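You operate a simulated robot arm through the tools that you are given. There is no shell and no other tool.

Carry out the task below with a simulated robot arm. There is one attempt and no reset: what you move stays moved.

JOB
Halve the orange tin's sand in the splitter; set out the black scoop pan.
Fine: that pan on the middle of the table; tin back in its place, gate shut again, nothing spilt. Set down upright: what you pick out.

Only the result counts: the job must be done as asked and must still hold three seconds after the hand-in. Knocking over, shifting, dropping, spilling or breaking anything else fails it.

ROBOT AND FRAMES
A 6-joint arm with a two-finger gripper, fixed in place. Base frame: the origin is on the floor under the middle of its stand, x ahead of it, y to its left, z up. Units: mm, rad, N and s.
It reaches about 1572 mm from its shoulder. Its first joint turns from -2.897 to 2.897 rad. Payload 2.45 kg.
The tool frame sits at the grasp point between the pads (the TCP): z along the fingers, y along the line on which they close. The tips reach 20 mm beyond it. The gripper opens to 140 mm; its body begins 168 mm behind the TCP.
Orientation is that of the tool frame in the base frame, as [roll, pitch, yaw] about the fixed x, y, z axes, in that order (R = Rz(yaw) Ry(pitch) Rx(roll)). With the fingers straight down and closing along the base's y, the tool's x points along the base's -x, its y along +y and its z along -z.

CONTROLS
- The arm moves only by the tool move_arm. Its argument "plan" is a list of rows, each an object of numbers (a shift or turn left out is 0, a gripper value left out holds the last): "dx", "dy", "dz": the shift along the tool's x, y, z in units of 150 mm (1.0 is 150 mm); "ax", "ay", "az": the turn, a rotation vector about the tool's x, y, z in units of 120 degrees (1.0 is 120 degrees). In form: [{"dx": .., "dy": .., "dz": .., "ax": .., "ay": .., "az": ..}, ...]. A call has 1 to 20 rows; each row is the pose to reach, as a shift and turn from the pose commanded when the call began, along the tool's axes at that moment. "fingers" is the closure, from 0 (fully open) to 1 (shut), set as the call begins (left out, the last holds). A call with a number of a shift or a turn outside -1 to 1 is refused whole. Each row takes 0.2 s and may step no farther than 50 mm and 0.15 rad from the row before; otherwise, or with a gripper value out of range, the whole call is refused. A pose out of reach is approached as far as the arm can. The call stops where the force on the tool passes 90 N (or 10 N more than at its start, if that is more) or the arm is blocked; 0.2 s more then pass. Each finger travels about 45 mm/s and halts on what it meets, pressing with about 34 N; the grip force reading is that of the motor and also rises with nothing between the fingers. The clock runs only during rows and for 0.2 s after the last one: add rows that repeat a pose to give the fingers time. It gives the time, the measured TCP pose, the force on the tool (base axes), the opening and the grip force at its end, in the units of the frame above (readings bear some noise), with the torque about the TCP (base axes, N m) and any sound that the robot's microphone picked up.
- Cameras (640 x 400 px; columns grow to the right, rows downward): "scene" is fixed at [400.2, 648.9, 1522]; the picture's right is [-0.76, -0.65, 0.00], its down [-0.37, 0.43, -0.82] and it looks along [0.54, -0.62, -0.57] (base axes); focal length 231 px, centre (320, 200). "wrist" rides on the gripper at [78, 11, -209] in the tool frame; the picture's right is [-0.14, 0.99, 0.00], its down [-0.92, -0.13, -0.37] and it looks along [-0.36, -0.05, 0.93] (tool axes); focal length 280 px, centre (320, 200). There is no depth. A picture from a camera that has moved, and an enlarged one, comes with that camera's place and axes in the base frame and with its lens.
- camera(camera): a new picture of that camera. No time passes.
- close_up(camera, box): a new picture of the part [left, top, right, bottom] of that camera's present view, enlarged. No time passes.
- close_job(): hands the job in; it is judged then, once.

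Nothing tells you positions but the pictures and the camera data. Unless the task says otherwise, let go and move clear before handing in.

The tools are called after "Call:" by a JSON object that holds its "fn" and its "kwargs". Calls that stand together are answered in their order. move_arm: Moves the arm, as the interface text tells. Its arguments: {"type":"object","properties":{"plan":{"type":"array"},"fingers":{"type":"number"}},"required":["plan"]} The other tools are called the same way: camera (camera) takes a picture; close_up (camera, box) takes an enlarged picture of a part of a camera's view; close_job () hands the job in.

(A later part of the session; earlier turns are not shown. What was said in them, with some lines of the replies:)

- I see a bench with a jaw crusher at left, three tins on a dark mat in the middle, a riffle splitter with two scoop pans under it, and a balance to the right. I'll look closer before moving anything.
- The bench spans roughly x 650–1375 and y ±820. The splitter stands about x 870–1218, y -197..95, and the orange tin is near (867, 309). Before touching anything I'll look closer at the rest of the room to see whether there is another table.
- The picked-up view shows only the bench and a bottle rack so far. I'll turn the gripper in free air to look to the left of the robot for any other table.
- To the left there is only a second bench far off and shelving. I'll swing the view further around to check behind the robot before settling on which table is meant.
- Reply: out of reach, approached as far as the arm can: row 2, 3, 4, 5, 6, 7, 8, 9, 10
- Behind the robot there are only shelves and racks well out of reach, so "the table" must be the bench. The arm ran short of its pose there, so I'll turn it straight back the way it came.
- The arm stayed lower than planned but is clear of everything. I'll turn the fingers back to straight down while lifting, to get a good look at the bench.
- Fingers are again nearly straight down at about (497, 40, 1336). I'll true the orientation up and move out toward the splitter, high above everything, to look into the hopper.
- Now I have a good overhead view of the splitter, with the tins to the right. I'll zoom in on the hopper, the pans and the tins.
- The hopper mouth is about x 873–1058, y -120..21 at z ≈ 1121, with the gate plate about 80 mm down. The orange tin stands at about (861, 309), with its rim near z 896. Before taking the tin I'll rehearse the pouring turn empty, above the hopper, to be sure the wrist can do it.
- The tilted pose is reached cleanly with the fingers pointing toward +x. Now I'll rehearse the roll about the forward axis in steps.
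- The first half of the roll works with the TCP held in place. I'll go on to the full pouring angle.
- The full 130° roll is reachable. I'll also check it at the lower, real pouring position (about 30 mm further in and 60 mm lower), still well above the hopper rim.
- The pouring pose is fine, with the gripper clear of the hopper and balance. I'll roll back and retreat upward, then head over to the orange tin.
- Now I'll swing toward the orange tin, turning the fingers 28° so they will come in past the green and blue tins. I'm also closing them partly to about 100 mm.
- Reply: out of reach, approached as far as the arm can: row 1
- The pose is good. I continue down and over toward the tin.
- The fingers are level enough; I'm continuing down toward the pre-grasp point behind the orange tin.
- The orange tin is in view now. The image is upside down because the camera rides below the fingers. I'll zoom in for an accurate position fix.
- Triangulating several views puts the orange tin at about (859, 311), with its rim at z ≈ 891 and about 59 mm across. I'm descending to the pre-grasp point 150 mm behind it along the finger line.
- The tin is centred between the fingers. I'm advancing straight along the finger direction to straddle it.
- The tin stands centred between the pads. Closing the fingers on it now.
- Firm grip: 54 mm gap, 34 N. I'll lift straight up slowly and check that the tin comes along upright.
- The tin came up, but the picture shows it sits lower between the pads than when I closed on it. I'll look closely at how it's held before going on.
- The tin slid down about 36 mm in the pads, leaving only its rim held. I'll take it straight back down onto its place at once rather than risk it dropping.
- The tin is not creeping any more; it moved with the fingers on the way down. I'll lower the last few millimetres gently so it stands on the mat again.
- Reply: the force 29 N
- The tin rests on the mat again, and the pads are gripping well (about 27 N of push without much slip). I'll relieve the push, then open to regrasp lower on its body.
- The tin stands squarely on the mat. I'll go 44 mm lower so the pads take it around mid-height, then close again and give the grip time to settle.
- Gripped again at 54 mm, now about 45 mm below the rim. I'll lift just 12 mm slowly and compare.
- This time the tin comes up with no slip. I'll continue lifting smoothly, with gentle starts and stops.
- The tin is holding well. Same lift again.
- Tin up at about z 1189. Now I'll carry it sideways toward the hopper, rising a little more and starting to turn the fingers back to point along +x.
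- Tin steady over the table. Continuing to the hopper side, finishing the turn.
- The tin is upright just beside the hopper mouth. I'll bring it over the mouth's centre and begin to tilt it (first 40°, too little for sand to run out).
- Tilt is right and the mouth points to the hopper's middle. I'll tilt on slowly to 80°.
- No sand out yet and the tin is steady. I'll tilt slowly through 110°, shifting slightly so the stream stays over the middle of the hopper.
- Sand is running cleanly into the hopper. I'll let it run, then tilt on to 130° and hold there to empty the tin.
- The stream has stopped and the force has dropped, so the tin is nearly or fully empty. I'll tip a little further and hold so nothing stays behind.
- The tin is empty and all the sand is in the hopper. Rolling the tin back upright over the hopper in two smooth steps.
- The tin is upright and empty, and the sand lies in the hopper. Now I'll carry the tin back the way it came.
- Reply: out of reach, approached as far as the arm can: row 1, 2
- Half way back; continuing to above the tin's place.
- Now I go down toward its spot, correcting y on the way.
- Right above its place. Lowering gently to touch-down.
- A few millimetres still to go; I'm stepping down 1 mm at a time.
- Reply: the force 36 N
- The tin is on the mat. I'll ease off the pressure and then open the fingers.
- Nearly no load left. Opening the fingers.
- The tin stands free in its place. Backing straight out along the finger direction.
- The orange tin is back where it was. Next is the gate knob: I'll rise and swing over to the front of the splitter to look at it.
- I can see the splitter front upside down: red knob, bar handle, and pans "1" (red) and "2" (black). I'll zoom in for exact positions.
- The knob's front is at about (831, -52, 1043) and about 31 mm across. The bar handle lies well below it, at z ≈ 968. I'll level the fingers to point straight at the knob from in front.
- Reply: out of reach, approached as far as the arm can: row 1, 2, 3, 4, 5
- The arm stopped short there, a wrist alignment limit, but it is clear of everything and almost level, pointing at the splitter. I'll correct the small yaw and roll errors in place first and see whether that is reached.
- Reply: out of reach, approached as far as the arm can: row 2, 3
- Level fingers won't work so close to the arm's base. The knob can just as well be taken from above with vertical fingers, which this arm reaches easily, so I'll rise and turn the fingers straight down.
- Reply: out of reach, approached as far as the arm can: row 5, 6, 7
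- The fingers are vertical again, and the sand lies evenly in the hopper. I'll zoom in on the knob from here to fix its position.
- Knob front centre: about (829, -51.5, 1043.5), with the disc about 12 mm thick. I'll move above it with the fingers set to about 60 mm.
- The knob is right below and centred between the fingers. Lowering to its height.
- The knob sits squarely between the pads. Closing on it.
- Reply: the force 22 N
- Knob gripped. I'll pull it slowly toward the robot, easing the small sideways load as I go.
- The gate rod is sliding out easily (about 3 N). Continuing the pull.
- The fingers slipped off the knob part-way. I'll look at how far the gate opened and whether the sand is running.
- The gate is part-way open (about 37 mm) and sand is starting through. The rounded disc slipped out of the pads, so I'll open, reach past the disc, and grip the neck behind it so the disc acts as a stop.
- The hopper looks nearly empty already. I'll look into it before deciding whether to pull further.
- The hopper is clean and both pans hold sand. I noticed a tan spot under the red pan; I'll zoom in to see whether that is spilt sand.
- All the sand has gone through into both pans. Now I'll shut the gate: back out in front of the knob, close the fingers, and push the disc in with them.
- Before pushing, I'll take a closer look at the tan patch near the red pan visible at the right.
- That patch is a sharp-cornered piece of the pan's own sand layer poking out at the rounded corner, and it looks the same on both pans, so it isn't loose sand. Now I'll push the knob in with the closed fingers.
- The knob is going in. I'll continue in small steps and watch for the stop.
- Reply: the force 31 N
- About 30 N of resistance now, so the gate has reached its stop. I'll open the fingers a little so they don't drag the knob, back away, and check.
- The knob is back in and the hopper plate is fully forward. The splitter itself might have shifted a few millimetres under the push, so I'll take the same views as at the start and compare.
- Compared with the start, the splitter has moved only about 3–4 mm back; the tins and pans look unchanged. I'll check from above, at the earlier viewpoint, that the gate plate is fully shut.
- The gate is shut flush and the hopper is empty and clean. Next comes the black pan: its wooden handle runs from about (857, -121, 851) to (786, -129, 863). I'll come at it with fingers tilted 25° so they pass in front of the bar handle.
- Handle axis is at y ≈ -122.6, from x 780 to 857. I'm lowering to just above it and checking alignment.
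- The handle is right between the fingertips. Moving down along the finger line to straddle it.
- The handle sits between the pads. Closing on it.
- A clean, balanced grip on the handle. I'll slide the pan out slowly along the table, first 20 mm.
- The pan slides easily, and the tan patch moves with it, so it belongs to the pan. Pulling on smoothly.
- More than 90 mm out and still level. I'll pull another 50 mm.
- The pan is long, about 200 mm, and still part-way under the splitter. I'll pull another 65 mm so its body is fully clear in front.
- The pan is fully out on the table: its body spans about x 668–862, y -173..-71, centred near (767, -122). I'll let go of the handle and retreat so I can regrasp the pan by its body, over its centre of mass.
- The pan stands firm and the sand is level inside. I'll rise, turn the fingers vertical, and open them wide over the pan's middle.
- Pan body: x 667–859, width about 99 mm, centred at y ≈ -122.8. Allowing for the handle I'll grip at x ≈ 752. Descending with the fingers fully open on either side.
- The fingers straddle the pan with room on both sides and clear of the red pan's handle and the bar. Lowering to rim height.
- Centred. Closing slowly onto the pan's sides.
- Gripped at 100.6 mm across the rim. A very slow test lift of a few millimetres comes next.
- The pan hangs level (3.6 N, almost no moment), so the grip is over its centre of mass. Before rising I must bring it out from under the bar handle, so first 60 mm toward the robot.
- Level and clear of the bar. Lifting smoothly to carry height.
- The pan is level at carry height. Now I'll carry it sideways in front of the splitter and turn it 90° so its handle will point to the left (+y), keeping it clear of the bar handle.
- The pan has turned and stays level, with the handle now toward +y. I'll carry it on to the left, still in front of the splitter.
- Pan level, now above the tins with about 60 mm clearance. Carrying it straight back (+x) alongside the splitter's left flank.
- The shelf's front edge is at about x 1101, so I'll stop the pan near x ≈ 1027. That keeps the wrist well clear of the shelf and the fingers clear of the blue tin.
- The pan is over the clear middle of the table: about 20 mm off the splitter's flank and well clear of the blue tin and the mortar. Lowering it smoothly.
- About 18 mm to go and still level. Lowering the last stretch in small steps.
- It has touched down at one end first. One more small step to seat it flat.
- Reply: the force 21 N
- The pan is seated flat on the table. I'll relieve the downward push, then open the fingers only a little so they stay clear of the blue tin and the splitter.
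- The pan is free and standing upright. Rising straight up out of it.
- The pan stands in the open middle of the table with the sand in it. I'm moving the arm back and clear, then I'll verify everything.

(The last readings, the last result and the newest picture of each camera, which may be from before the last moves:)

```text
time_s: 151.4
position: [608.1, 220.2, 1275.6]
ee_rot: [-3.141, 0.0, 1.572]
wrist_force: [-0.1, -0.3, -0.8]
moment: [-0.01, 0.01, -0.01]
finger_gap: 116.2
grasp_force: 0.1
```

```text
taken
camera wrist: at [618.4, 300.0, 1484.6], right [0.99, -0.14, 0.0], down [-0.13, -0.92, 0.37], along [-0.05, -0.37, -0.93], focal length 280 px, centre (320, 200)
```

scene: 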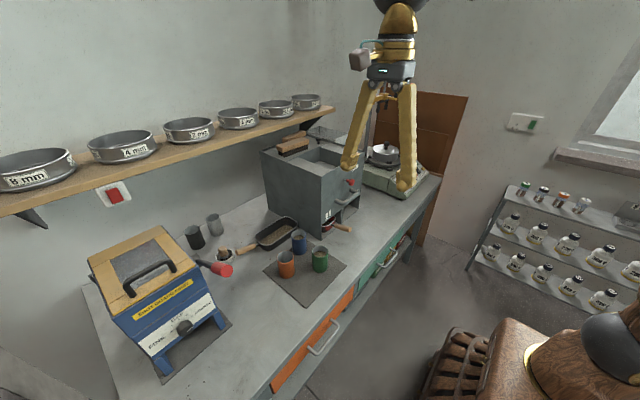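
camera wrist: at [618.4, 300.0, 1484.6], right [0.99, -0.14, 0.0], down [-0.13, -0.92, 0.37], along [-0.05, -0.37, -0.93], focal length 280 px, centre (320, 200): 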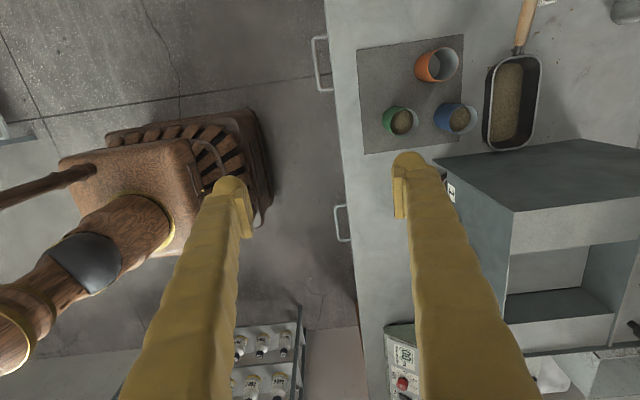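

Call:
{"fn": "close_up", "kwargs": {"camera": "scene", "box": [200, 190, 340, 290]}}

Call:
{"fn": "close_up", "kwargs": {"camera": "scene", "box": [310, 150, 390, 250]}}

Call:
{"fn": "close_up", "kwargs": {"camera": "scene", "box": [160, 190, 360, 315]}}

Call:
{"fn": "close_up", "kwargs": {"camera": "wrist", "box": [460, 0, 640, 160]}}

```text
4.00 times, centred on (270, 240) of scene
camera zoom: at [400.2, 648.9, 1522.0], right [-0.76, -0.65, 0.0], down [-0.37, 0.43, -0.82], along [0.54, -0.62, -0.57], focal length 925 px, centre (520, 40)
```

zoom: 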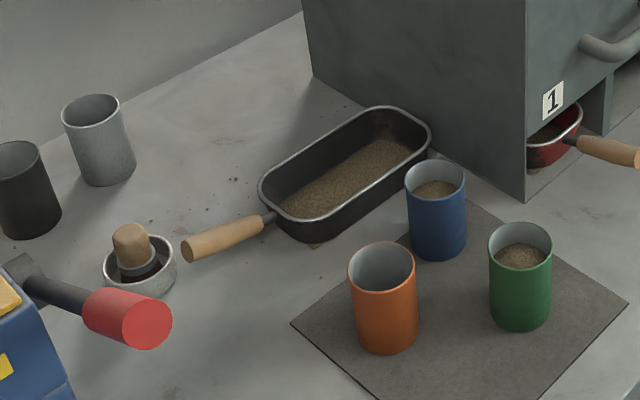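

```text
4.00 times, centred on (350, 200) of scene
camera zoom: at [400.2, 648.9, 1522.0], right [-0.76, -0.65, 0.0], down [-0.37, 0.43, -0.82], along [0.54, -0.62, -0.57], focal length 925 px, centre (200, 200)
```

zoom: 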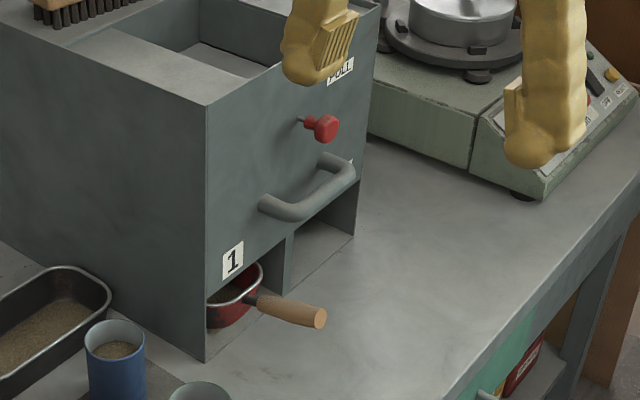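

```text
3.20 times, centred on (260, 252) of scene
camera zoom: at [400.2, 648.9, 1522.0], right [-0.76, -0.65, 0.0], down [-0.37, 0.43, -0.82], along [0.54, -0.62, -0.57], focal length 740 px, centre (512, 32)
```

zoom: 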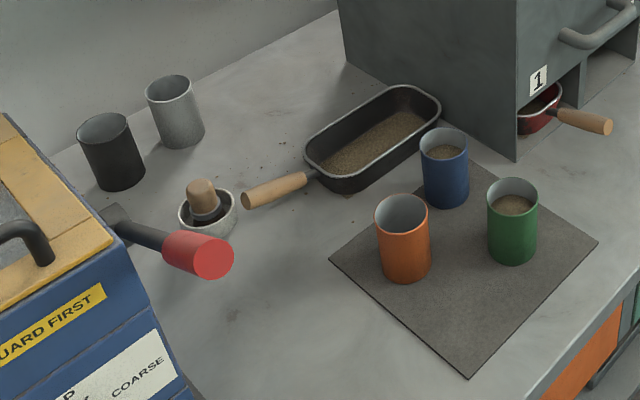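

```text
2.50 times, centred on (550, 80) of wrist
camera zoom: at [618.4, 300.0, 1484.6], right [0.99, -0.14, 0.0], down [-0.13, -0.92, 0.37], along [-0.05, -0.37, -0.93], focal length 701 px, centre (-255, 500)
```

zoom: 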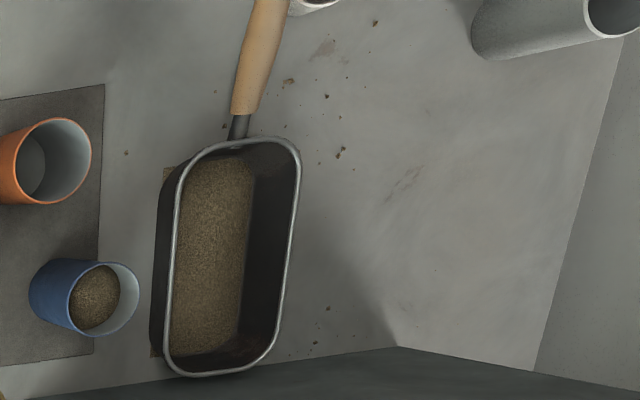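

Everything checks out. The orange tin is empty and back on its spot, the gate is flush shut, and both pans got sand. The black pan stands upright on the clear middle of the table, the table around it is clean, and the other tins, cups and mortar haven't moved. The splitter sits about 3–4 mm further back than at the start. The gripper is empty and well clear, so I'm handing in.

Call:
{"fn": "close_job", "kwargs": {}}

```text
The job is handed in.
```

I've handed the job in. I don't have the result of the check.

- **Sand:** all of the orange tin's sand went through the splitter and ended up in both pans. I didn't see any spilt on the table or around the splitter.
- **Tin:** the orange tin is empty, upright and back in its place, within about 2 mm by the pictures.
- **Gate:** pushed in until it stopped. From above, the plate is flush with the back of the hopper.
- **Black scoop pan:** upright with its sand, standing clear to the left of the splitter and behind the tins. Its centre is at about x 1028, y 212 mm.

Two things could count against it:

- **Where the pan stands:** the exact middle of the table is under the splitter. I took "the middle" to mean the clear space beside it, about 210 mm from the true centre.
- **Splitter moved slightly:** pushing the gate shut left the splitter about 3–4 mm further back than it started. I left it there, because pulling it back risked disturbing more.

I saw no change in the position of the other tins, the red pan, the cups or the mortar.
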